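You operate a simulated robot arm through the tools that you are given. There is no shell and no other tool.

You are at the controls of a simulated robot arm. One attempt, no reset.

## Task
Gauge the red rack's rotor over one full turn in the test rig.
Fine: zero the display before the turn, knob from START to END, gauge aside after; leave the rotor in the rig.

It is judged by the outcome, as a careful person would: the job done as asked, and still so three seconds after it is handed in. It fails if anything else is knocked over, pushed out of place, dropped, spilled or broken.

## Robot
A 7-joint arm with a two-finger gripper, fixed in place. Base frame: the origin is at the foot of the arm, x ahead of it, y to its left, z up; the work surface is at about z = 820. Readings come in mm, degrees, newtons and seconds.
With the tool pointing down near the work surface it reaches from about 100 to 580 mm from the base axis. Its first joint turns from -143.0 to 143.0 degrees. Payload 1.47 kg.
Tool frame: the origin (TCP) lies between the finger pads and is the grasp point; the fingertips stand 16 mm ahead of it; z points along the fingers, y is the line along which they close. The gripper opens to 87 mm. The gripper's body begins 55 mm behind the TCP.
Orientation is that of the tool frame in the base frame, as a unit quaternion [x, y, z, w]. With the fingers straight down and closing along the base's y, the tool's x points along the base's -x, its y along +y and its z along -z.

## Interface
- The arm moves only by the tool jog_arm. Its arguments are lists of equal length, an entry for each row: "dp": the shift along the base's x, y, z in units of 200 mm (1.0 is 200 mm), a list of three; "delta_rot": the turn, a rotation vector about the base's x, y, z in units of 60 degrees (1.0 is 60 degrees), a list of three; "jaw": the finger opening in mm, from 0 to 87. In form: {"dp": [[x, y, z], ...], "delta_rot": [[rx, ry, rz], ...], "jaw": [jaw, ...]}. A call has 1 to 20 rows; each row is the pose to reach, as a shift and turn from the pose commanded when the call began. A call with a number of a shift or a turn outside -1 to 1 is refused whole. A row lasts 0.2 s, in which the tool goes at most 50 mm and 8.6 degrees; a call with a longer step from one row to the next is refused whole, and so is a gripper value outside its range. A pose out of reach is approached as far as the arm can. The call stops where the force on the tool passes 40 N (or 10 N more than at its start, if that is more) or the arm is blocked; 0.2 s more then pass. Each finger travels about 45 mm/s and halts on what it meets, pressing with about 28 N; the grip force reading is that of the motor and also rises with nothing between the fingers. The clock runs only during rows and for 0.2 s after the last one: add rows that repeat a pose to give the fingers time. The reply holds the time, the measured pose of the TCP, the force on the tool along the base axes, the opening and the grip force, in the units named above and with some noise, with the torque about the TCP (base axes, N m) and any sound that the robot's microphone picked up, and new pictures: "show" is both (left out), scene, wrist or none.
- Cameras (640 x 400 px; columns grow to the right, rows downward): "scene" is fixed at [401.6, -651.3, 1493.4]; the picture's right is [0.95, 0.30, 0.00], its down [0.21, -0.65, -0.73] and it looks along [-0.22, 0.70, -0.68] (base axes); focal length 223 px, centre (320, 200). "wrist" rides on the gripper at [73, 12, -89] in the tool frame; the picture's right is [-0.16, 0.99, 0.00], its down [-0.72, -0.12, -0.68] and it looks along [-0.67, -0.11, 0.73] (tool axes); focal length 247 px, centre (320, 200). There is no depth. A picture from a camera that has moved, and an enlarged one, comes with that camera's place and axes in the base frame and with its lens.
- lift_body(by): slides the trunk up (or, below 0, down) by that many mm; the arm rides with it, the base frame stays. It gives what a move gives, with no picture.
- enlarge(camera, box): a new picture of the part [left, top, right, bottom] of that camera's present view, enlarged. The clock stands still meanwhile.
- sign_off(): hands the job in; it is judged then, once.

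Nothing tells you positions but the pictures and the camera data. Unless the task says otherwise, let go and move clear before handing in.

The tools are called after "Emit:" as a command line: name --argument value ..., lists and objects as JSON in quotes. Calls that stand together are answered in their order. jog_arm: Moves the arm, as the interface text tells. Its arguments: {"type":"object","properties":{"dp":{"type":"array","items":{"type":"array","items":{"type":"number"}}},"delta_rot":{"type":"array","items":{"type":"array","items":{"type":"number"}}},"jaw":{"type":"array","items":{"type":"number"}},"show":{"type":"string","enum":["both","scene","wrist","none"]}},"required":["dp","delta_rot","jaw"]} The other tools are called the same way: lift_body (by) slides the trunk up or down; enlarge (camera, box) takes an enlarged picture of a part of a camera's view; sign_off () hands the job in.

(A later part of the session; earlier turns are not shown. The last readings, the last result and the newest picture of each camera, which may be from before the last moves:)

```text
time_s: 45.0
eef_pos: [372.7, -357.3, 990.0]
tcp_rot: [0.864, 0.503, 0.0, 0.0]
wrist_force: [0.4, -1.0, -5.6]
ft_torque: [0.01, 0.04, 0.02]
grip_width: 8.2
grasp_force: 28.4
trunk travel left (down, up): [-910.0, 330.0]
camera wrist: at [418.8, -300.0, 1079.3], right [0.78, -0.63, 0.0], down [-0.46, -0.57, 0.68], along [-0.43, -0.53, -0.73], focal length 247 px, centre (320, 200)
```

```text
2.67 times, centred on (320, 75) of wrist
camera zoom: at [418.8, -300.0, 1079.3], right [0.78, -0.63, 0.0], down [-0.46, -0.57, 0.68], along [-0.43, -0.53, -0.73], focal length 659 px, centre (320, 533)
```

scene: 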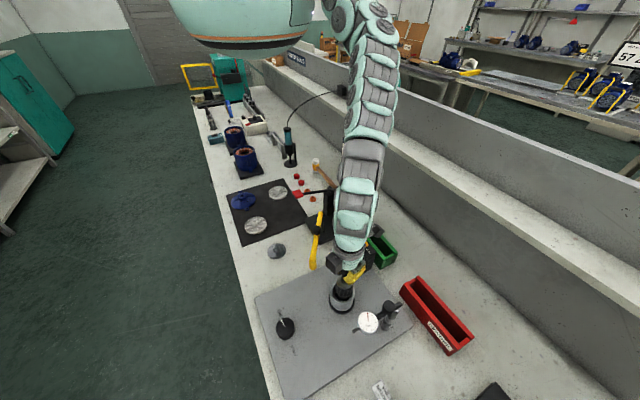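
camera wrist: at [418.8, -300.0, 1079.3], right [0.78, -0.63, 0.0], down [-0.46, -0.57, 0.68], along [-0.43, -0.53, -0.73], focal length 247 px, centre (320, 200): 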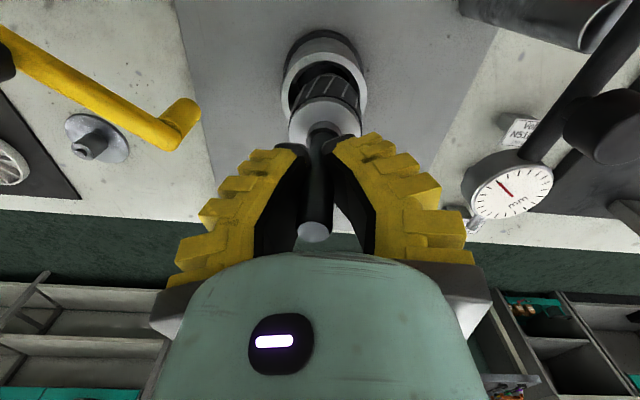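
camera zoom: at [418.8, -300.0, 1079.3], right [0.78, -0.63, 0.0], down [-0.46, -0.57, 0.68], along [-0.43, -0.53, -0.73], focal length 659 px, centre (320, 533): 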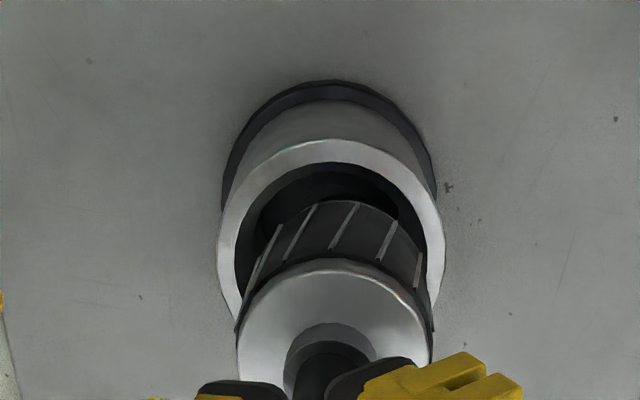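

The rotor hangs about 4° off vertical in the jaw's closing direction. I'll rotate the tool slightly to correct that and re-centre on (374, -360).

Emit:
jog_arm --dp '[[0.0065, -0.0135, 0], [0.0065, -0.0135, 0], [0.0065, -0.0135, 0]]' --delta_rot '[[0.016, 0.028, 0], [0.032, 0.056, 0], [0.032, 0.056, 0]]' --jaw '[0, 0, 0]'

Emit:
enlarge --camera "scene" --box '[325, 262, 365, 312]'

Emit:
enlarge --camera "wrist" --box '[250, 0, 390, 150]'

```text
time_s: 45.9
eef_pos: [373.1, -359.4, 990.2]
tcp_rot: [0.864, 0.502, -0.017, -0.029]
wrist_force: [0.2, 0.0, -5.4]
ft_torque: [-0.02, 0.02, 0.02]
grip_width: 7.9
grasp_force: 27.6
trunk travel left (down, up): [-910.0, 330.0]
camera wrist: at [425.0, -305.1, 1078.7], right [0.78, -0.63, -0.07], down [-0.42, -0.59, 0.69], along [-0.47, -0.51, -0.72], focal length 247 px, centre (320, 200)
```

scene: 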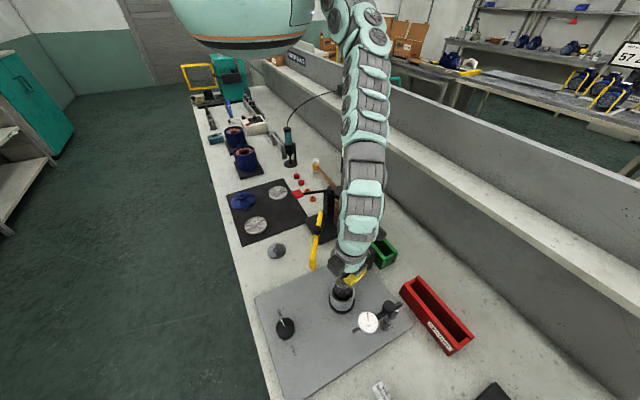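
wrist: 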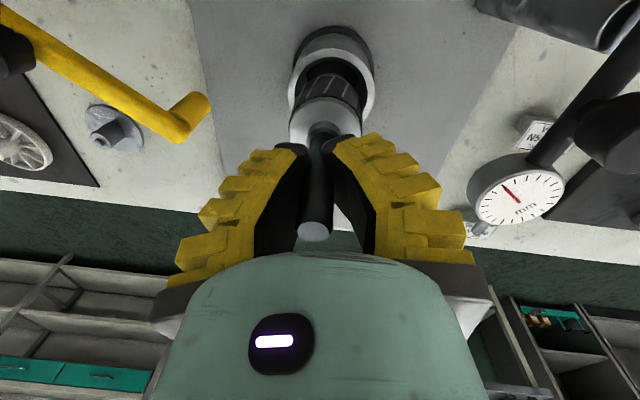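

```text
8.00 times, centred on (345, 287) of scene
camera zoom: at [401.6, -651.3, 1493.4], right [0.95, 0.3, 0.0], down [0.21, -0.65, -0.73], along [-0.22, 0.7, -0.68], focal length 1782 px, centre (120, -496)
```

zoom: 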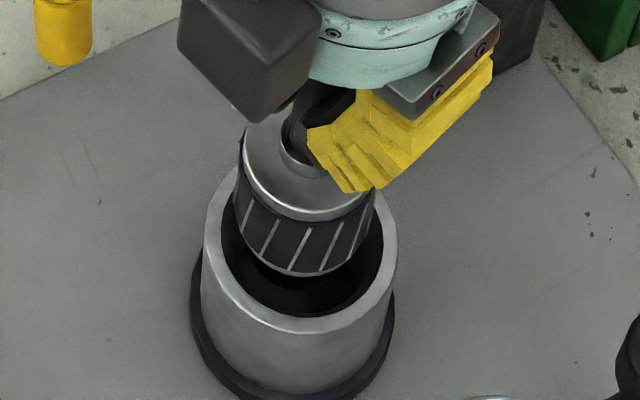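

```text
2.67 times, centred on (320, 75) of wrist
camera zoom: at [425.0, -305.1, 1078.7], right [0.78, -0.63, -0.07], down [-0.42, -0.59, 0.69], along [-0.47, -0.51, -0.72], focal length 659 px, centre (320, 533)
```

zoom: 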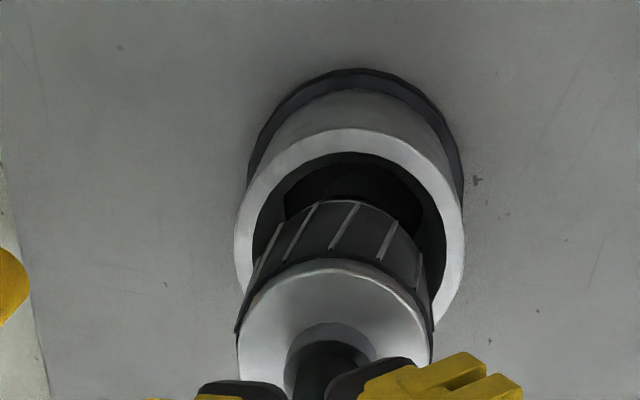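

The rotor is now close to vertical and centred to within about 1 mm. I'll lower it again in fine steps.

Emit:
jog_arm --dp '[[0.0045, -0.003, -0.02], [0.0045, -0.003, -0.04], [0.0045, -0.003, -0.06], [0.0045, -0.003, -0.08], [0.0045, -0.003, -0.1], [0.0045, -0.003, -0.11], [0.0045, -0.003, -0.12], [0.0045, -0.003, -0.12]]' --delta_rot '[[0, 0, 0], [0, 0, 0], [0, 0, 0], [0, 0, 0], [0, 0, 0], [0, 0, 0], [0, 0, 0], [0, 0, 0]]' --jaw '[0, 0, 0, 0, 0, 0, 0, 0]'

Emit:
enlarge --camera "scene" --box '[325, 262, 365, 312]'

Emit:
enlarge --camera "wrist" --box '[250, 0, 390, 150]'

```text
time_s: 47.6
eef_pos: [375.7, -358.3, 968.7]
tcp_rot: [0.865, 0.502, -0.017, -0.027]
wrist_force: [1.3, -2.8, -4.8]
ft_torque: [-0.26, -0.1, 0.02]
grip_width: 7.5
grasp_force: 27.9
out of reach, approached as far as the arm can: row 5, 6, 7, 8
trunk travel left (down, up): [-910.0, 330.0]
camera wrist: at [425.8, -302.7, 1057.7], right [0.78, -0.63, -0.06], down [-0.42, -0.59, 0.69], along [-0.47, -0.51, -0.72], focal length 247 px, centre (320, 200)
```

scene: 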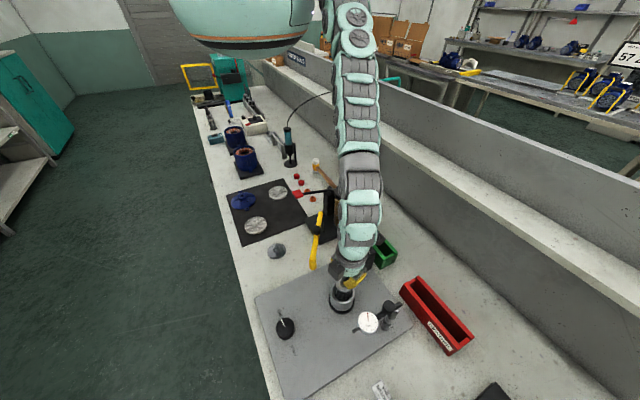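
wrist: 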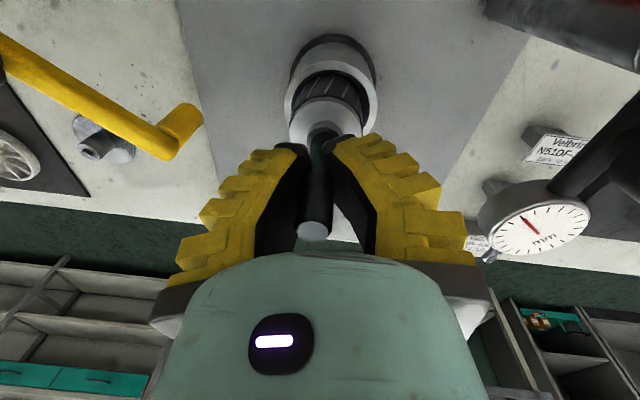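

```text
8.00 times, centred on (345, 287) of scene
camera zoom: at [401.6, -651.3, 1493.4], right [0.95, 0.3, 0.0], down [0.21, -0.65, -0.73], along [-0.22, 0.7, -0.68], focal length 1782 px, centre (120, -496)
```

zoom: 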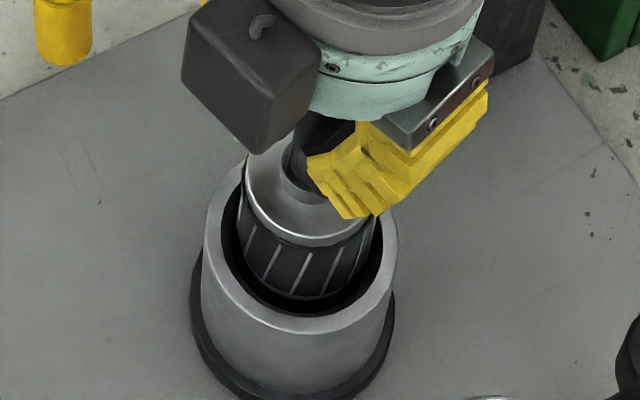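

```text
2.67 times, centred on (320, 75) of wrist
camera zoom: at [425.8, -302.7, 1057.7], right [0.78, -0.63, -0.06], down [-0.42, -0.59, 0.69], along [-0.47, -0.51, -0.72], focal length 659 px, centre (320, 533)
```

zoom: 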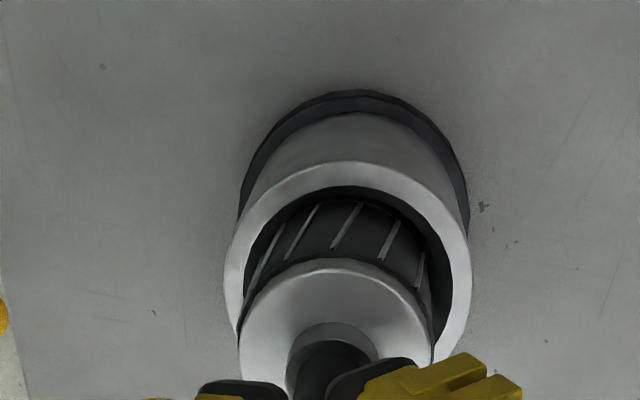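

The arm hit its extension limit and drifted. I'll raise the rotor clear with the arm, lower the trunk, and then make the final descent with the arm in mid range.

Emit:
jog_arm --dp '[[-0.0085, -0.0085, 0.08], [-0.0085, -0.0085, 0.2], [-0.0085, -0.0085, 0.35], [-0.0085, -0.0085, 0.35]]' --delta_rot '[[0, 0, 0], [0, 0, 0], [0, 0, 0], [0, 0, 0]]' --jaw '[0, 0, 0, 0]' --show "none"

```text
time_s: 48.6
eef_pos: [372.4, -357.6, 1037.7]
tcp_rot: [0.864, 0.502, -0.017, -0.028]
wrist_force: [-0.3, 0.1, -6.5]
ft_torque: [0.03, 0.01, 0.0]
grip_width: 5.9
grasp_force: 28.3
trunk travel left (down, up): [-910.0, 330.0]
```

Emit:
lift_body --by -30

Emit:
jog_arm --dp '[[0.008, -0.012, 0], [0.008, -0.012, 0]]' --delta_rot '[[0, 0, 0], [0, 0, 0]]' --jaw '[0, 0]'

Emit:
enlarge --camera "scene" --box '[325, 255, 365, 305]'

Emit:
enlarge --camera "wrist" --box '[250, 0, 390, 150]'

```text
time_s: 49.4
eef_pos: [373.0, -359.4, 1007.6]
tcp_rot: [0.865, 0.501, -0.017, -0.029]
wrist_force: [0.6, 0.0, -5.3]
ft_torque: [0.0, 0.0, 0.0]
grip_width: 6.3
grasp_force: 28.0
trunk travel left (down, up): [-880.0, 360.0]
```

```text
time_s: 50.0
eef_pos: [374.1, -361.1, 1008.0]
tcp_rot: [0.865, 0.501, -0.016, -0.029]
wrist_force: [0.4, -0.2, -6.0]
ft_torque: [0.0, 0.04, 0.03]
grip_width: 6.4
grasp_force: 28.1
trunk travel left (down, up): [-880.0, 360.0]
camera wrist: at [425.2, -305.5, 1096.2], right [0.78, -0.63, -0.07], down [-0.42, -0.59, 0.69], along [-0.47, -0.51, -0.72], focal length 247 px, centre (320, 200)
```

scene: 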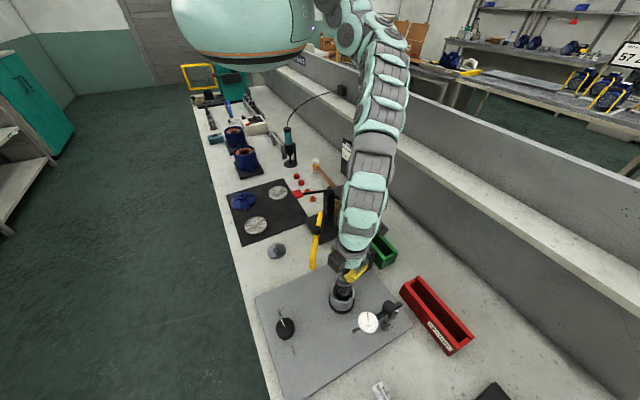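
wrist: 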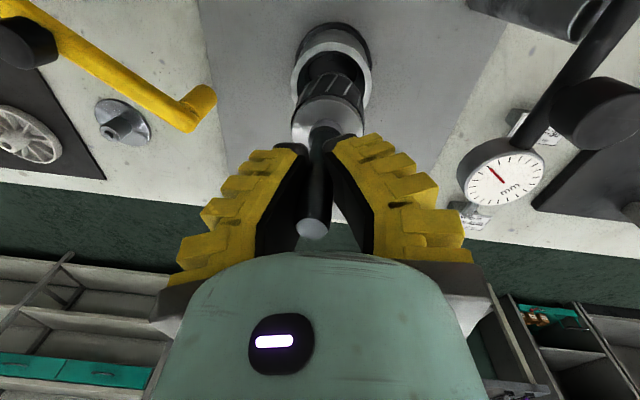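

```text
8.00 times, centred on (345, 280) of scene
camera zoom: at [401.6, -651.3, 1493.4], right [0.95, 0.3, 0.0], down [0.21, -0.65, -0.73], along [-0.22, 0.7, -0.68], focal length 1782 px, centre (120, -440)
```

zoom: 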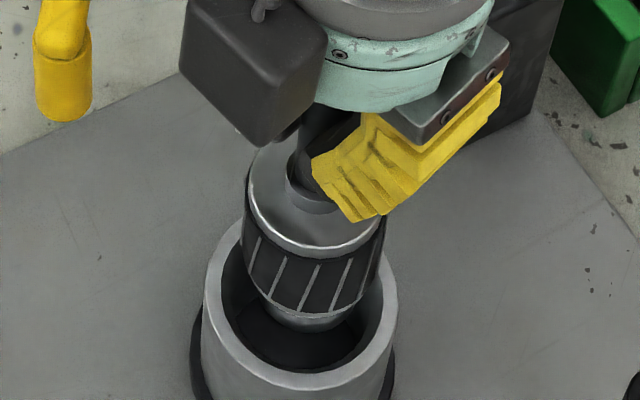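

```text
2.67 times, centred on (320, 75) of wrist
camera zoom: at [425.2, -305.5, 1096.2], right [0.78, -0.63, -0.07], down [-0.42, -0.59, 0.69], along [-0.47, -0.51, -0.72], focal length 659 px, centre (320, 533)
```

zoom: 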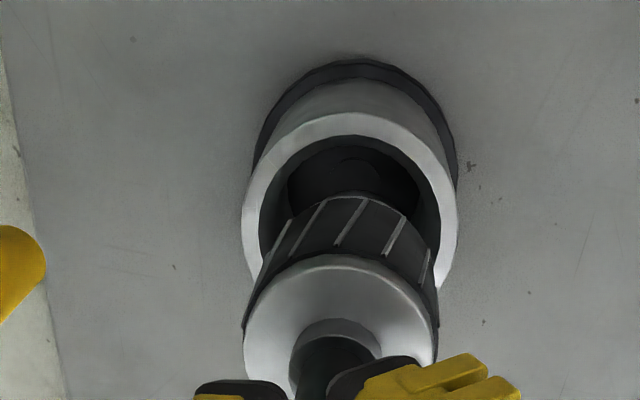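

Alignment now looks right in both views, so I'll do the descent with the arm.

Emit:
jog_arm --dp '[[0, 0.004, -0.03], [0, 0.004, -0.06], [0, 0.004, -0.09], [0, 0.004, -0.12], [0, 0.004, -0.15], [0, 0.004, -0.175], [0, 0.004, -0.2], [0, 0.004, -0.215], [0, 0.004, -0.23], [0, 0.004, -0.23]]' --delta_rot '[[0, 0, 0], [0, 0, 0], [0, 0, 0], [0, 0, 0], [0, 0, 0], [0, 0, 0], [0, 0, 0], [0, 0, 0], [0, 0, 0], [0, 0, 0]]' --jaw '[0, 0, 0, 0, 0, 0, 0, 0, 0, 0]'

Emit:
enlarge --camera "scene" --box '[325, 262, 365, 312]'

Emit:
enlarge --camera "wrist" --box '[250, 0, 390, 150]'

```text
time_s: 52.2
eef_pos: [374.4, -363.1, 964.5]
tcp_rot: [0.865, 0.5, -0.016, -0.025]
wrist_force: [0.1, -0.6, 21.3]
ft_torque: [-0.02, 0.0, 0.02]
grip_width: 6.4
grasp_force: 27.9
trunk travel left (down, up): [-880.0, 360.0]
camera wrist: at [425.9, -307.3, 1053.0], right [0.78, -0.63, -0.06], down [-0.42, -0.59, 0.69], along [-0.47, -0.51, -0.72], focal length 247 px, centre (320, 200)
```

scene: 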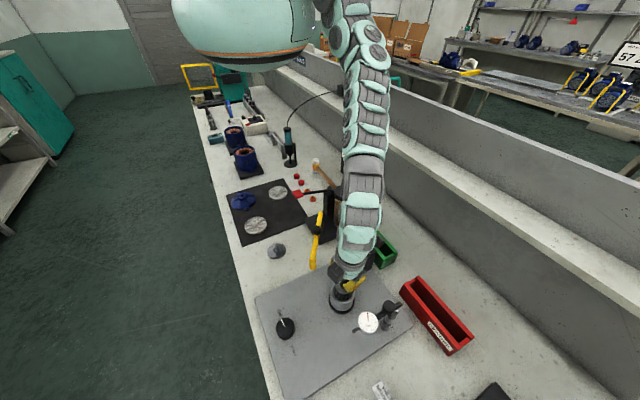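
wrist: 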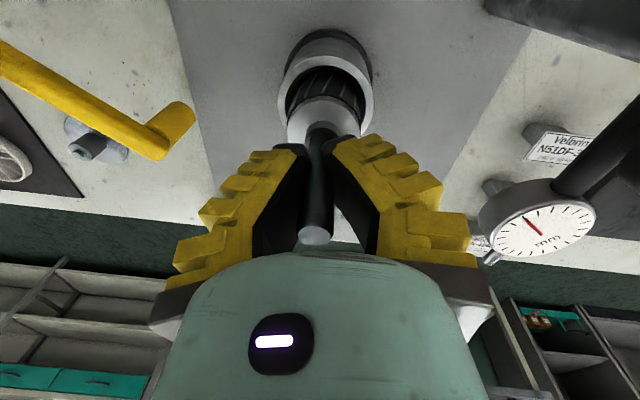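

```text
8.00 times, centred on (345, 287) of scene
camera zoom: at [401.6, -651.3, 1493.4], right [0.95, 0.3, 0.0], down [0.21, -0.65, -0.73], along [-0.22, 0.7, -0.68], focal length 1782 px, centre (120, -496)
```

zoom: 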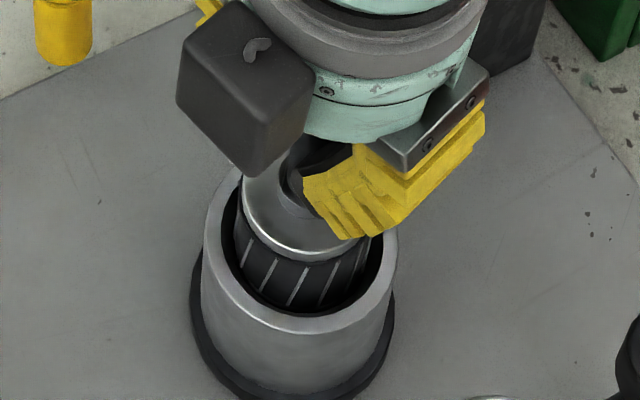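

```text
2.67 times, centred on (320, 75) of wrist
camera zoom: at [425.9, -307.3, 1053.0], right [0.78, -0.63, -0.06], down [-0.42, -0.59, 0.69], along [-0.47, -0.51, -0.72], focal length 659 px, centre (320, 533)
```

zoom: 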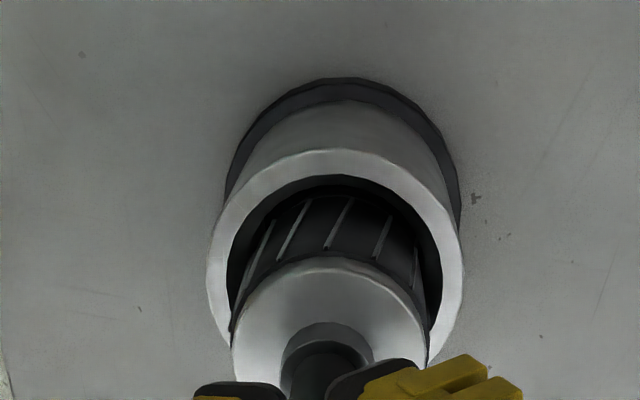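

The rotor is upright and centred, resting on the cup floor at the same height as before. I'll relieve the pressing force and then open slowly, so it stands by itself.

Emit:
jog_arm --dp '[[0, 0, 0.006], [0, 0, 0.012], [0, 0, 0.012]]' --delta_rot '[[0, 0, 0], [0, 0, 0], [0, 0, 0]]' --jaw '[0, 0, 0]' --show "none"

```text
time_s: 53.0
eef_pos: [372.7, -360.9, 964.5]
tcp_rot: [0.865, 0.501, -0.017, -0.028]
wrist_force: [-2.0, -5.3, 2.5]
ft_torque: [-0.63, 0.21, -0.03]
grip_width: 5.7
grasp_force: 27.7
trunk travel left (down, up): [-880.0, 360.0]
```

Emit:
jog_arm --dp '[[-0.002, -0.008, 0], [-0.002, -0.008, 0]]' --delta_rot '[[0, 0, 0], [0, 0, 0]]' --jaw '[0, 0]'

Emit:
enlarge --camera "scene" --box '[325, 262, 365, 312]'

Emit:
enlarge --camera "wrist" --box '[250, 0, 390, 150]'

```text
time_s: 53.6
eef_pos: [374.6, -360.9, 964.7]
tcp_rot: [0.864, 0.502, -0.015, -0.029]
wrist_force: [-1.0, -2.0, 2.5]
ft_torque: [-0.21, 0.13, -0.03]
grip_width: 5.9
grasp_force: 28.2
trunk travel left (down, up): [-880.0, 360.0]
camera wrist: at [425.2, -306.3, 1053.4], right [0.78, -0.63, -0.07], down [-0.42, -0.59, 0.69], along [-0.47, -0.51, -0.72], focal length 247 px, centre (320, 200)
```

scene: 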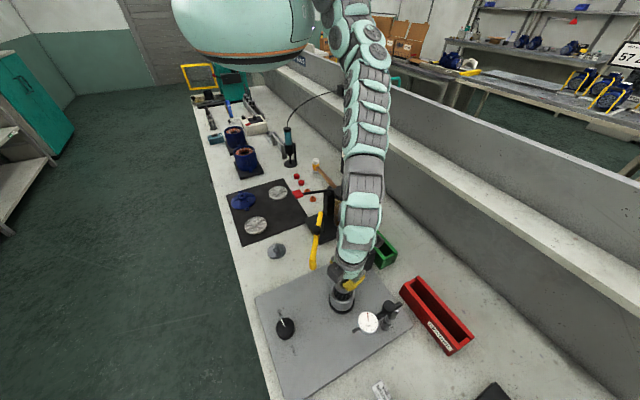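
wrist: 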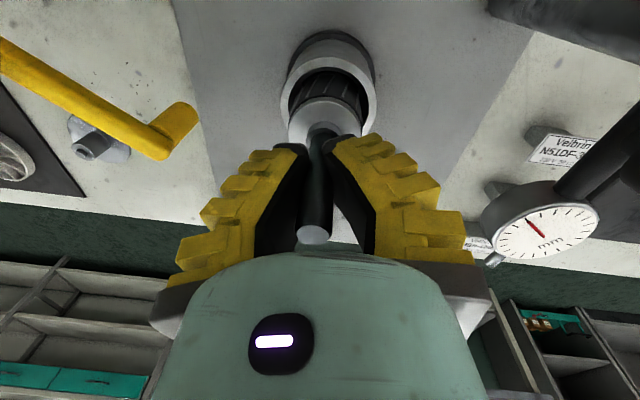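

```text
8.00 times, centred on (345, 287) of scene
camera zoom: at [401.6, -651.3, 1493.4], right [0.95, 0.3, 0.0], down [0.21, -0.65, -0.73], along [-0.22, 0.7, -0.68], focal length 1782 px, centre (120, -496)
```

zoom: 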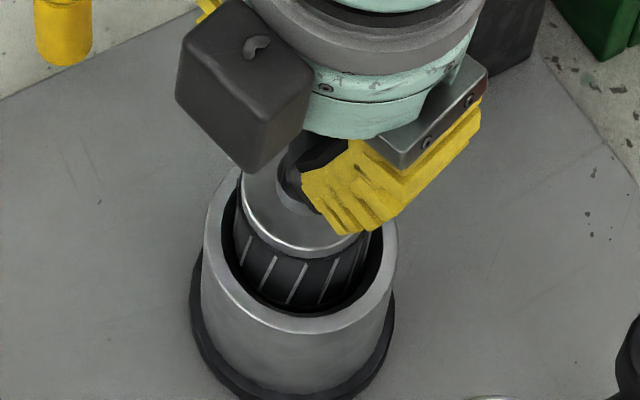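

```text
2.67 times, centred on (320, 75) of wrist
camera zoom: at [425.2, -306.3, 1053.4], right [0.78, -0.63, -0.07], down [-0.42, -0.59, 0.69], along [-0.47, -0.51, -0.72], focal length 659 px, centre (320, 533)
```

zoom: 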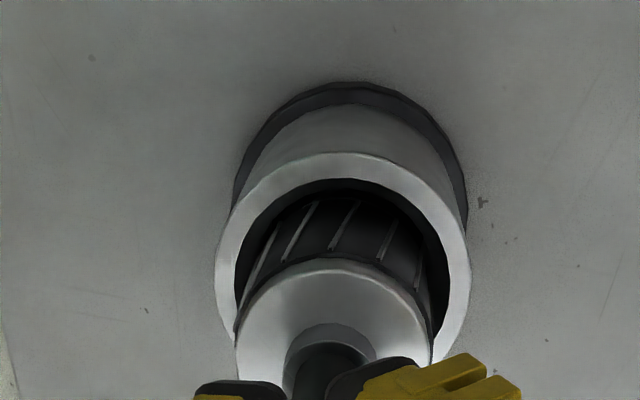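

The lateral force is nearly gone, so I'll shift a hair more and open slowly.

Emit:
jog_arm --dp '[[0, -0.005, 0], [0, -0.005, 0], [0, -0.005, 0], [0, -0.005, 0], [0, -0.005, 0], [0, -0.005, 0]]' --delta_rot '[[0, 0, 0], [0, 0, 0], [0, 0, 0], [0, 0, 0], [0, 0, 0], [0, 0, 0]]' --jaw '[0, 4, 8, 12, 16, 20]'

Emit:
enlarge --camera "scene" --box '[325, 262, 365, 312]'

Emit:
enlarge --camera "wrist" --box '[240, 0, 420, 240]'

```text
time_s: 55.0
eef_pos: [374.8, -362.2, 965.2]
tcp_rot: [0.865, 0.5, -0.016, -0.029]
wrist_force: [0.6, 0.1, 0.2]
ft_torque: [0.02, 0.02, 0.0]
grip_width: 26.4
grasp_force: 4.6
trunk travel left (down, up): [-880.0, 360.0]
camera wrist: at [424.4, -307.5, 1053.4], right [0.78, -0.63, -0.07], down [-0.42, -0.59, 0.69], along [-0.47, -0.51, -0.72], focal length 247 px, centre (320, 200)
```

scene: 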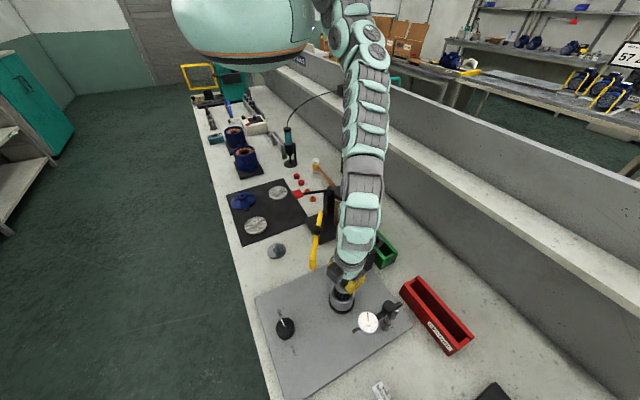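
wrist: 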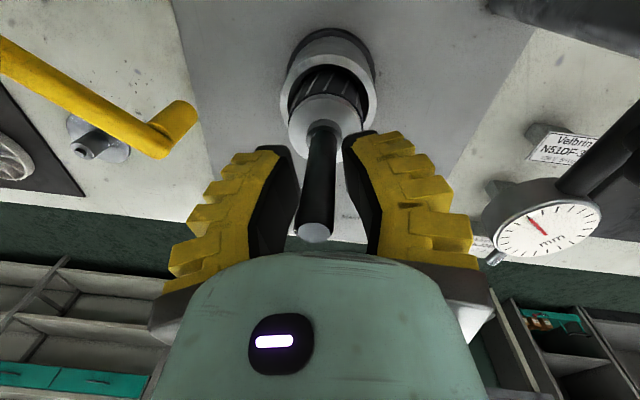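

```text
8.00 times, centred on (345, 287) of scene
camera zoom: at [401.6, -651.3, 1493.4], right [0.95, 0.3, 0.0], down [0.21, -0.65, -0.73], along [-0.22, 0.7, -0.68], focal length 1782 px, centre (120, -496)
```

zoom: 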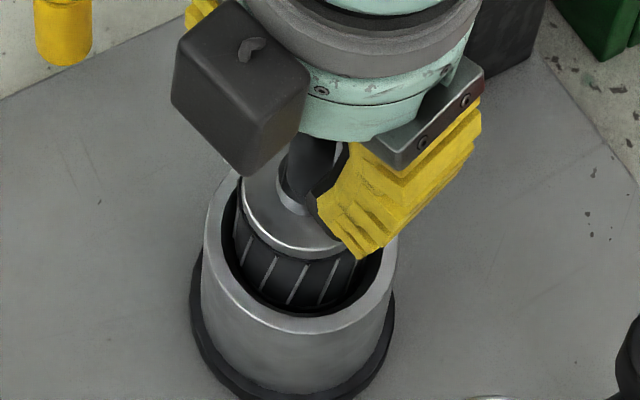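

```text
1.67 times, centred on (330, 120) of wrist
camera zoom: at [424.4, -307.5, 1053.4], right [0.78, -0.63, -0.07], down [-0.42, -0.59, 0.69], along [-0.47, -0.51, -0.72], focal length 412 px, centre (303, 333)
```

zoom: 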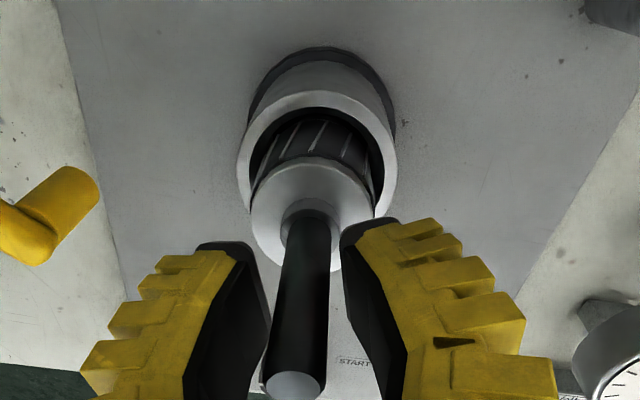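

The rotor stands freely and upright. I'll open further and rise straight up.

Emit:
jog_arm --dp '[[0, 0, 0], [0, 0, 0], [0, 0, 0.1], [0, 0, 0.25], [0, 0, 0.4], [0, 0, 0.5], [0, 0, 0.5]]' --delta_rot '[[0, 0, 0], [0, 0, 0], [0, 0, 0], [0, 0, 0], [0, 0, 0], [0, 0, 0], [0, 0, 0]]' --jaw '[35, 50, 50, 50, 50, 50, 50]'

Emit:
enlarge --camera "scene" --box '[315, 235, 415, 335]'

Emit:
enlarge --camera "wrist" --box '[240, 0, 420, 240]'

```text
time_s: 56.6
eef_pos: [372.6, -362.4, 1064.0]
tcp_rot: [0.864, 0.502, -0.017, -0.029]
wrist_force: [-0.3, 0.5, 0.3]
ft_torque: [0.03, -0.01, 0.01]
grip_width: 55.2
grasp_force: 3.9
trunk travel left (down, up): [-880.0, 360.0]
camera wrist: at [424.9, -307.6, 1153.2], right [0.78, -0.63, -0.07], down [-0.42, -0.59, 0.69], along [-0.47, -0.51, -0.72], focal length 247 px, centre (320, 200)
```

scene: 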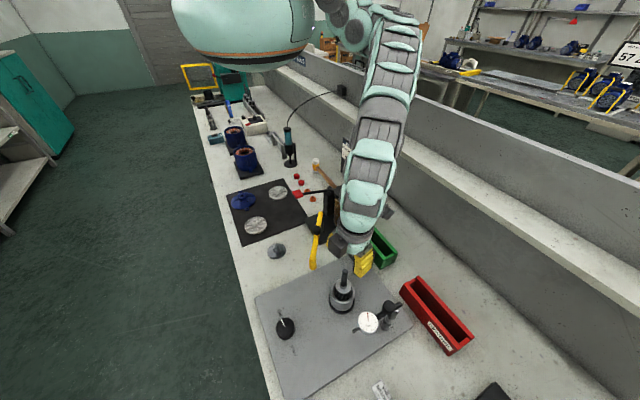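
wrist: 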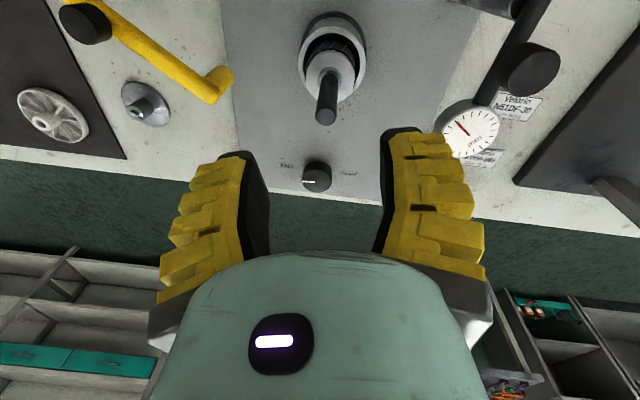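

```text
4.00 times, centred on (365, 285) of scene
camera zoom: at [401.6, -651.3, 1493.4], right [0.95, 0.3, 0.0], down [0.21, -0.65, -0.73], along [-0.22, 0.7, -0.68], focal length 891 px, centre (140, -140)
```

zoom: 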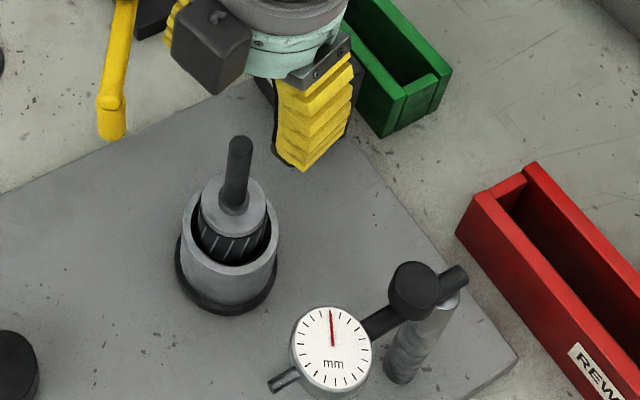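

```text
1.67 times, centred on (330, 120) of wrist
camera zoom: at [424.9, -307.6, 1153.2], right [0.78, -0.63, -0.07], down [-0.42, -0.59, 0.69], along [-0.47, -0.51, -0.72], focal length 412 px, centre (303, 333)
```

zoom: 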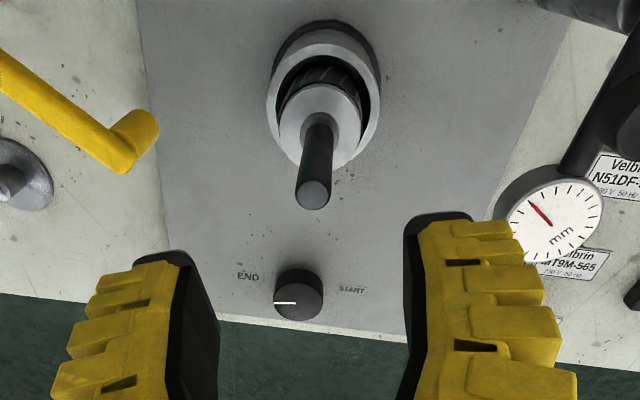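

The rotor stands in the cup and rests on its floor. The knob points to END, so I'll go to the knob at about (255, -482) to return it to START while the gauge is still aside.

Emit:
jog_arm --dp '[[-0.02, -0.02, 0.05], [-0.15, -0.15, 0.05], [-0.3, -0.3, 0.05], [-0.45, -0.45, 0.05], [-0.58, -0.6, 0.05], [-0.58, -0.6, 0.05]]' --delta_rot '[[0, 0, 0], [-0.01, -0.02, 0], [-0.02, -0.04, 0], [-0.032, -0.056, 0], [-0.032, -0.056, 0], [-0.032, -0.056, 0]]' --jaw '[70, 70, 70, 70, 70, 70]'

Emit:
enlarge --camera "wrist" --box '[220, 0, 420, 180]'

```text
time_s: 58.0
eef_pos: [256.7, -476.4, 1077.4]
tcp_rot: [0.864, 0.503, -0.001, 0.001]
wrist_force: [-1.4, 0.6, 0.3]
ft_torque: [0.03, -0.04, 0.01]
grip_width: 73.3
grasp_force: 3.0
out of reach, approached as far as the arm can: row 5, 6
trunk travel left (down, up): [-880.0, 360.0]
camera wrist: at [302.9, -417.2, 1166.7], right [0.78, -0.63, 0.0], down [-0.46, -0.57, 0.68], along [-0.42, -0.53, -0.73], focal length 247 px, centre (320, 200)
```

scene: 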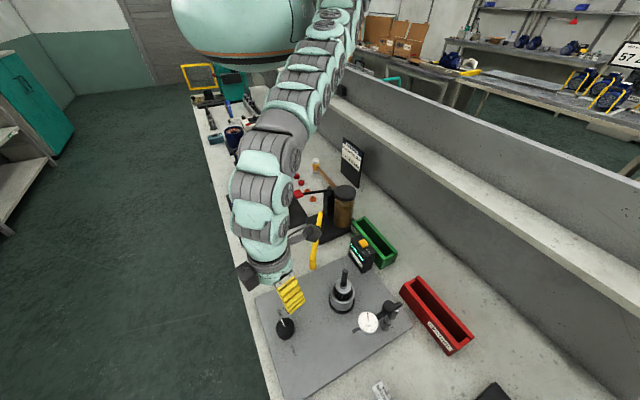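
wrist: 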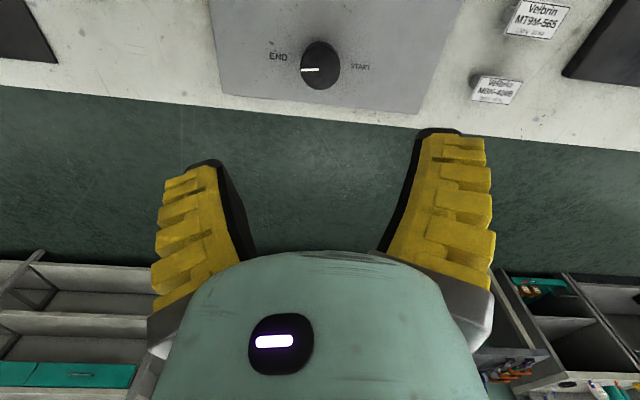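

```text
2.22 times, centred on (320, 90) of wrist
camera zoom: at [302.9, -417.2, 1166.7], right [0.78, -0.63, 0.0], down [-0.46, -0.57, 0.68], along [-0.42, -0.53, -0.73], focal length 549 px, centre (320, 444)
```

zoom: 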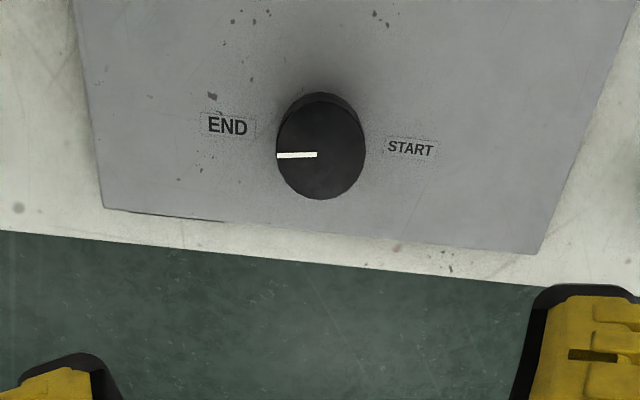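

The knob's top centre is at about (250, -484.5, 845), with a diameter near 46 mm. I'll lower the trunk and then come down over it.

Emit:
lift_body --by -120

Emit:
jog_arm --dp '[[-0.015, -0.02, -0.1], [-0.033, -0.04, -0.2], [-0.033, -0.04, -0.3], [-0.033, -0.04, -0.35], [-0.033, -0.04, -0.35]]' --delta_rot '[[0, 0, 0], [0, 0, 0], [0, 0, 0], [0, 0, 0], [0, 0, 0]]' --jaw '[75, 75, 75, 75, 75]'

```text
time_s: 59.5
eef_pos: [256.4, -474.6, 956.7]
tcp_rot: [0.865, 0.502, 0.0, 0.0]
wrist_force: [-1.5, 0.9, -0.1]
ft_torque: [-0.04, -0.03, 0.01]
grip_width: 73.4
grasp_force: 2.4
trunk travel left (down, up): [-760.0, 480.0]
```

```text
time_s: 60.7
eef_pos: [250.7, -456.3, 916.9]
tcp_rot: [0.865, 0.501, 0.0, 0.001]
wrist_force: [-0.1, 0.3, -0.5]
ft_torque: [0.01, -0.05, 0.03]
grip_width: 77.6
grasp_force: 2.4
out of reach, approached as far as the arm can: row 1, 2, 3, 4, 5
trunk travel left (down, up): [-760.0, 480.0]
camera wrist: at [296.5, -397.6, 1006.0], right [0.78, -0.63, 0.0], down [-0.46, -0.57, 0.68], along [-0.43, -0.53, -0.73], focal length 247 px, centre (320, 200)
```

scene: 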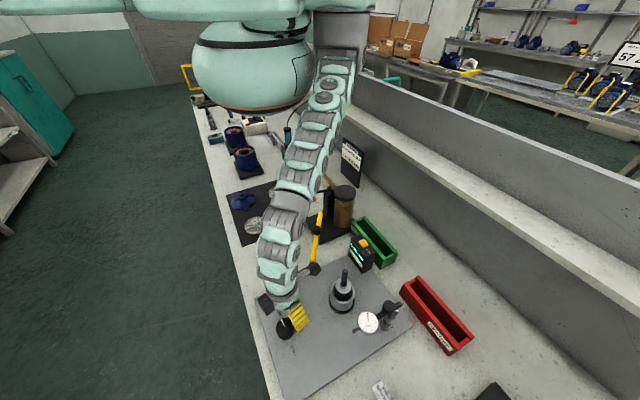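
wrist: 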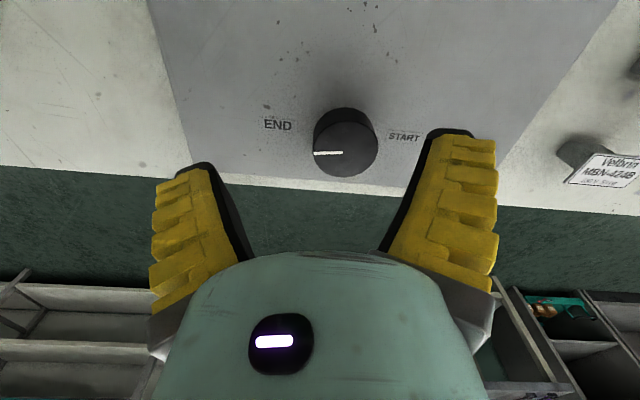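

The arm is stretched straight from a shoulder that swung out toward +x, which limits its reach here. I'll go up and around toward -x so the first joint turns back, then return to the knob.

Emit:
jog_arm --dp '[[0, 0, 0.2], [-0.1, 0, 0.4], [-0.25, 0, 0.6], [-0.45, 0, 0.7], [-0.65, 0, 0.7], [-0.85, 0, 0.7], [-0.85, 0, 0.7]]' --delta_rot '[[0, 0, 0], [0, 0, 0], [0, 0, 0], [0, 0, 0], [0, 0, 0], [0, 0, 0], [0, 0, 0]]' --jaw '[75, 75, 75, 75, 75, 75, 75]'

```text
time_s: 62.3
eef_pos: [79.5, -456.0, 1058.1]
tcp_rot: [0.864, 0.503, 0.0, 0.001]
wrist_force: [0.3, 0.5, 1.1]
ft_torque: [0.02, -0.01, -0.02]
grip_width: 77.5
grasp_force: 2.1
trunk travel left (down, up): [-760.0, 480.0]
camera wrist: at [125.9, -397.5, 1147.8], right [0.78, -0.63, 0.0], down [-0.46, -0.57, 0.68], along [-0.43, -0.53, -0.73], focal length 247 px, centre (320, 200)
```

scene: 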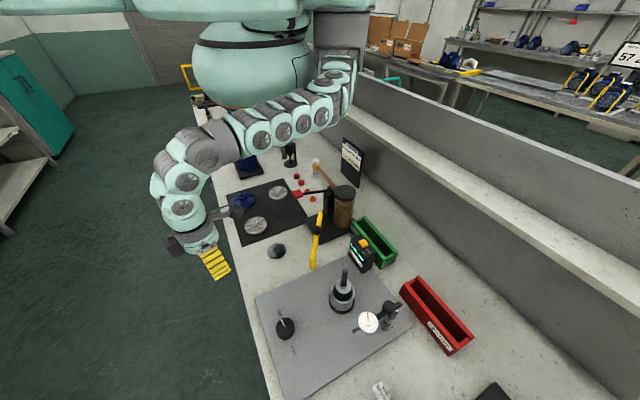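
wrist: 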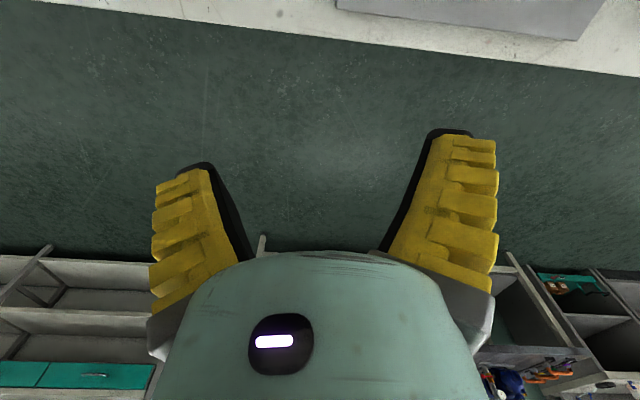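

From the limits I've met, the arm's shoulder is near (256, 0, 1461 + trunk) with about 513 mm to the wrist. Reaching the knob with a vertical tool therefore needs the trunk roughly 265 mm below its start, and the torso stays above everything on the bench. I'll lower it in stages.

Emit:
jog_arm --dp '[[0, 0, 0.2], [0, 0, 0.4], [0, 0, 0.5], [0, 0, 0.5]]' --delta_rot '[[0, 0, 0], [0, 0, 0], [0, 0, 0], [0, 0, 0]]' --jaw '[75, 75, 75, 75]' --show "none"

Emit:
lift_body --by -90

Emit:
jog_arm --dp '[[0, 0, 0]]' --delta_rot '[[0, 0, 0]]' --jaw '[75]' --show "scene"

Emit:
enlarge --camera "scene" --box '[160, 0, 400, 240]'

```text
time_s: 63.3
eef_pos: [80.4, -453.2, 1158.0]
tcp_rot: [0.865, 0.502, 0.0, 0.001]
wrist_force: [0.9, 0.4, 0.3]
ft_torque: [0.0, 0.0, 0.02]
grip_width: 77.6
grasp_force: 2.3
trunk travel left (down, up): [-760.0, 480.0]
```

```text
time_s: 64.5
eef_pos: [80.4, -452.2, 1066.2]
tcp_rot: [0.865, 0.501, 0.0, 0.0]
wrist_force: [0.2, -0.2, 0.2]
ft_torque: [0.0, -0.03, -0.02]
grip_width: 77.7
grasp_force: 1.9
trunk travel left (down, up): [-670.0, 570.0]
```

```text
time_s: 65.0
eef_pos: [79.7, -453.0, 1067.7]
tcp_rot: [0.865, 0.502, 0.0, 0.002]
wrist_force: [-0.2, 0.2, 0.2]
ft_torque: [0.0, -0.01, -0.02]
grip_width: 77.6
grasp_force: 1.9
trunk travel left (down, up): [-670.0, 570.0]
```

scene: 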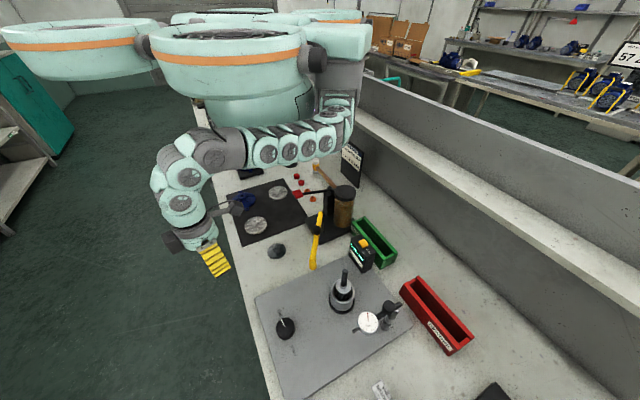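

```text
1.67 times, centred on (280, 120) of scene
camera zoom: at [401.6, -651.3, 1493.4], right [0.95, 0.3, 0.0], down [0.21, -0.65, -0.73], along [-0.22, 0.7, -0.68], focal length 371 px, centre (387, 333)
```

zoom: 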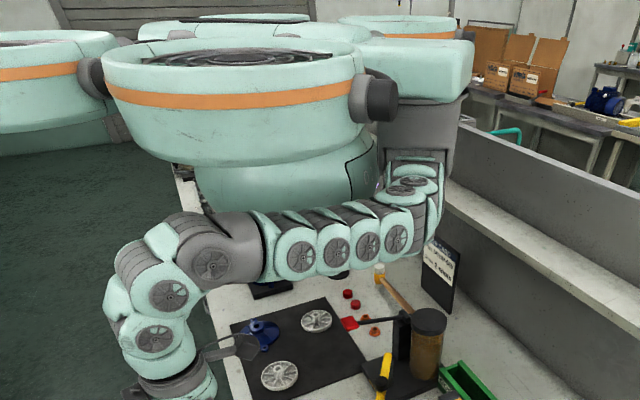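

There is ample clearance under the torso and arm. I'll lower 70 mm more, then move to above the knob.

Emit:
lift_body --by -70

Emit:
jog_arm --dp '[[0.15, -0.03, 0], [0.3, -0.06, 0], [0.45, -0.09, 0], [0.6, -0.12, 0], [0.75, -0.14, 0], [0.855, -0.155, 0], [0.855, -0.155, 0]]' --delta_rot '[[0, 0, 0], [0, 0, 0], [0, 0, 0], [0, 0, 0], [0, 0, 0], [0, 0, 0], [0, 0, 0]]' --jaw '[75, 75, 75, 75, 75, 75, 75]'

```text
time_s: 66.0
eef_pos: [79.9, -453.9, 997.2]
tcp_rot: [0.865, 0.502, 0.001, 0.001]
wrist_force: [0.1, 0.3, 0.4]
ft_torque: [-0.05, 0.0, 0.01]
grip_width: 77.8
grasp_force: 1.4
trunk travel left (down, up): [-600.0, 640.0]
```

```text
time_s: 67.6
eef_pos: [252.2, -483.8, 997.5]
tcp_rot: [0.865, 0.502, 0.001, 0.001]
wrist_force: [0.1, 0.6, -0.2]
ft_torque: [0.02, 0.0, -0.03]
grip_width: 77.4
grasp_force: 1.8
trunk travel left (down, up): [-600.0, 640.0]
camera wrist: at [297.4, -426.5, 1086.7], right [0.78, -0.63, 0.0], down [-0.46, -0.57, 0.68], along [-0.43, -0.53, -0.73], focal length 247 px, centre (320, 200)
```

scene: 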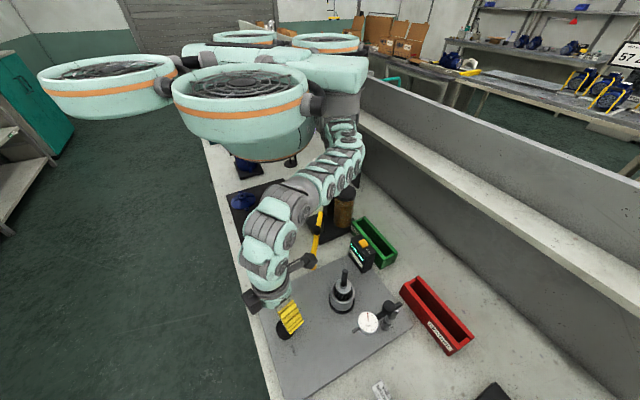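
wrist: 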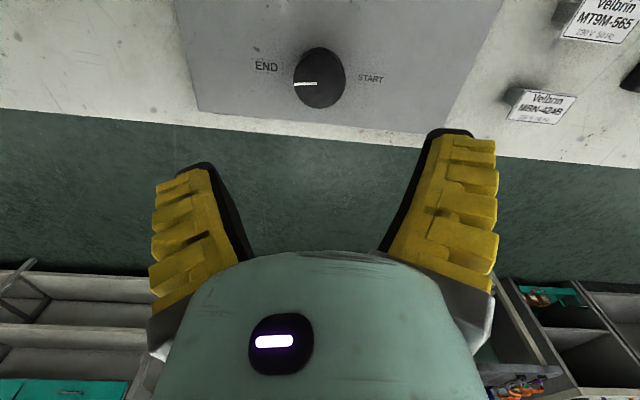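

I'm above the knob at about (251, -483). I'll descend to just above it.

Emit:
jog_arm --dp '[[0, 0, -0.15], [0, 0, -0.3], [0, 0, -0.45], [0, 0, -0.5], [0, 0, -0.5]]' --delta_rot '[[0, 0, 0], [0, 0, 0], [0, 0, 0], [0, 0, 0], [0, 0, 0]]' --jaw '[75, 75, 75, 75, 75]'

```text
time_s: 68.8
eef_pos: [251.6, -484.4, 895.8]
tcp_rot: [0.866, 0.501, 0.0, 0.001]
wrist_force: [0.2, 0.0, -0.5]
ft_torque: [0.03, -0.02, 0.01]
grip_width: 77.8
grasp_force: 2.6
trunk travel left (down, up): [-600.0, 640.0]
camera wrist: at [297.6, -425.8, 985.3], right [0.78, -0.63, 0.0], down [-0.46, -0.57, 0.68], along [-0.43, -0.53, -0.73], focal length 247 px, centre (320, 200)
```

scene: 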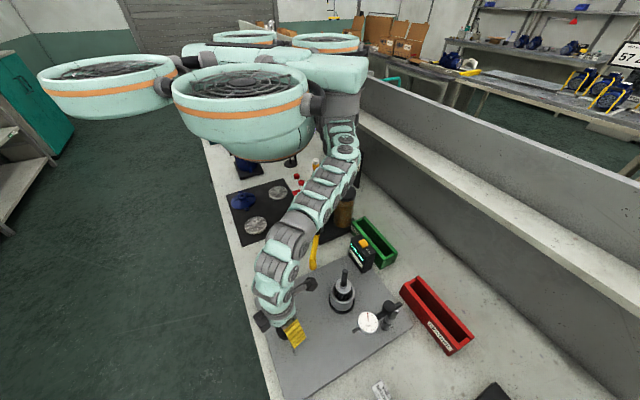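
wrist: 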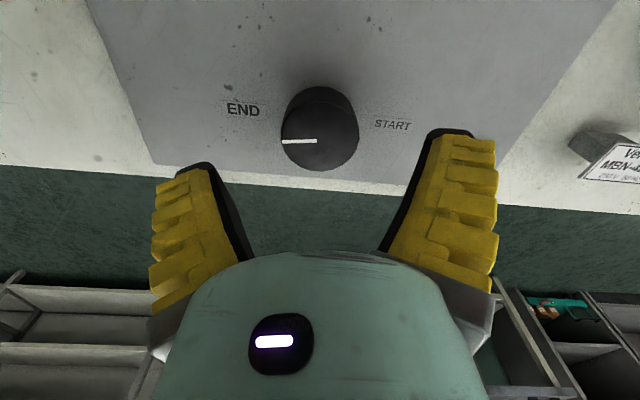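

The knob's top is at about z 858. I'll descend until the fingertips overlap it by about 14 mm.

Emit:
jog_arm --dp '[[0, 0.01, -0.06], [0.002, 0.01, -0.12], [0.002, 0.01, -0.18], [0.002, 0.01, -0.18]]' --delta_rot '[[0, 0, 0], [0, 0, 0], [0, 0, 0], [0, 0, 0]]' --jaw '[75, 75, 75, 75]'

Emit:
enlarge --camera "scene" --box '[250, 280, 330, 360]'

```text
time_s: 69.8
eef_pos: [252.5, -481.5, 860.9]
tcp_rot: [0.865, 0.501, 0.0, 0.001]
wrist_force: [-0.6, 0.5, 0.0]
ft_torque: [0.01, -0.01, 0.0]
grip_width: 77.7
grasp_force: 1.4
trunk travel left (down, up): [-600.0, 640.0]
camera wrist: at [298.4, -423.7, 949.9], right [0.78, -0.63, 0.0], down [-0.46, -0.57, 0.68], along [-0.43, -0.53, -0.73], focal length 247 px, centre (320, 200)
```

scene: 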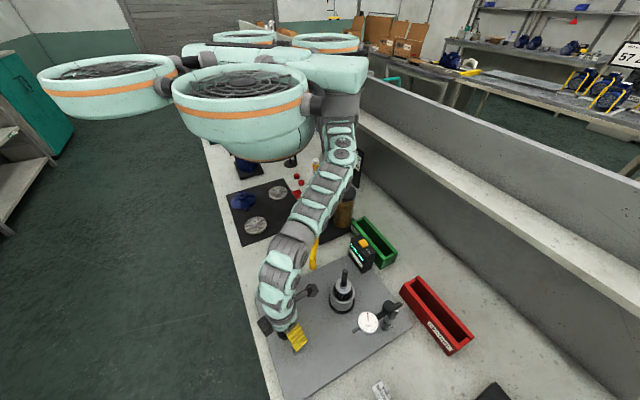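
wrist: 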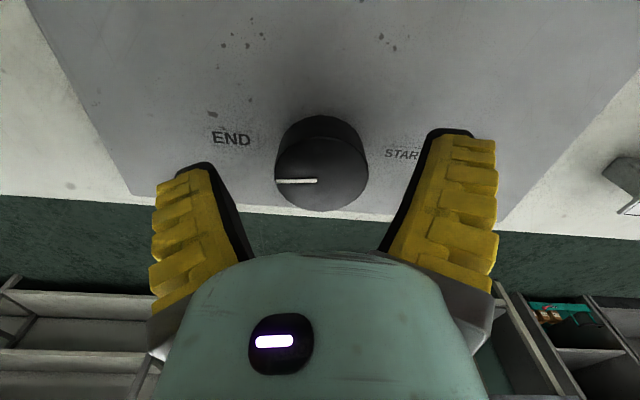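

```text
5.00 times, centred on (290, 320) of scene
camera zoom: at [401.6, -651.3, 1493.4], right [0.95, 0.3, 0.0], down [0.21, -0.65, -0.73], along [-0.22, 0.7, -0.68], focal length 1114 px, centre (470, -400)
```

zoom: 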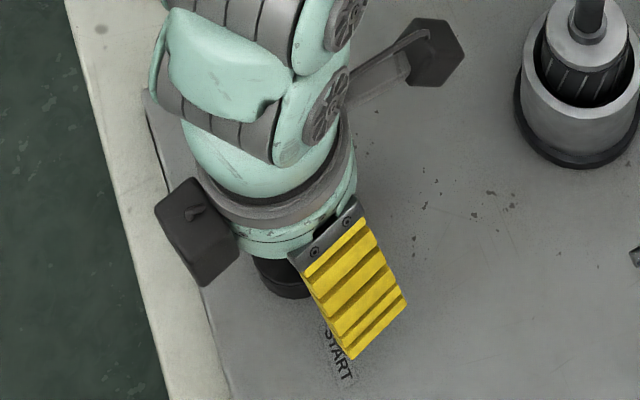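

The grasp point is still about 5 mm above the knob's top, so I'll go about 12 mm lower.

Emit:
jog_arm --dp '[[0, 0, -0.02], [0, 0, -0.035], [0, 0, -0.05], [0, 0, -0.06], [0, 0, -0.06]]' --delta_rot '[[0, 0, 0], [0, 0, 0], [0, 0, 0], [0, 0, 0], [0, 0, 0]]' --jaw '[75, 75, 75, 75, 75]' --show "wrist"

```text
time_s: 71.0
eef_pos: [251.2, -480.9, 847.9]
tcp_rot: [0.865, 0.501, 0.001, 0.0]
wrist_force: [-0.2, 0.7, 0.5]
ft_torque: [0.01, 0.03, 0.01]
grip_width: 77.6
grasp_force: 2.3
trunk travel left (down, up): [-600.0, 640.0]
camera wrist: at [297.5, -423.4, 938.4], right [0.78, -0.63, 0.0], down [-0.46, -0.57, 0.68], along [-0.43, -0.53, -0.73], focal length 247 px, centre (320, 200)
```

wrist: 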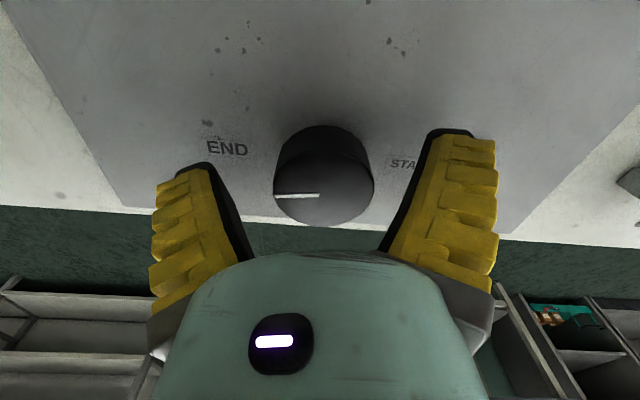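

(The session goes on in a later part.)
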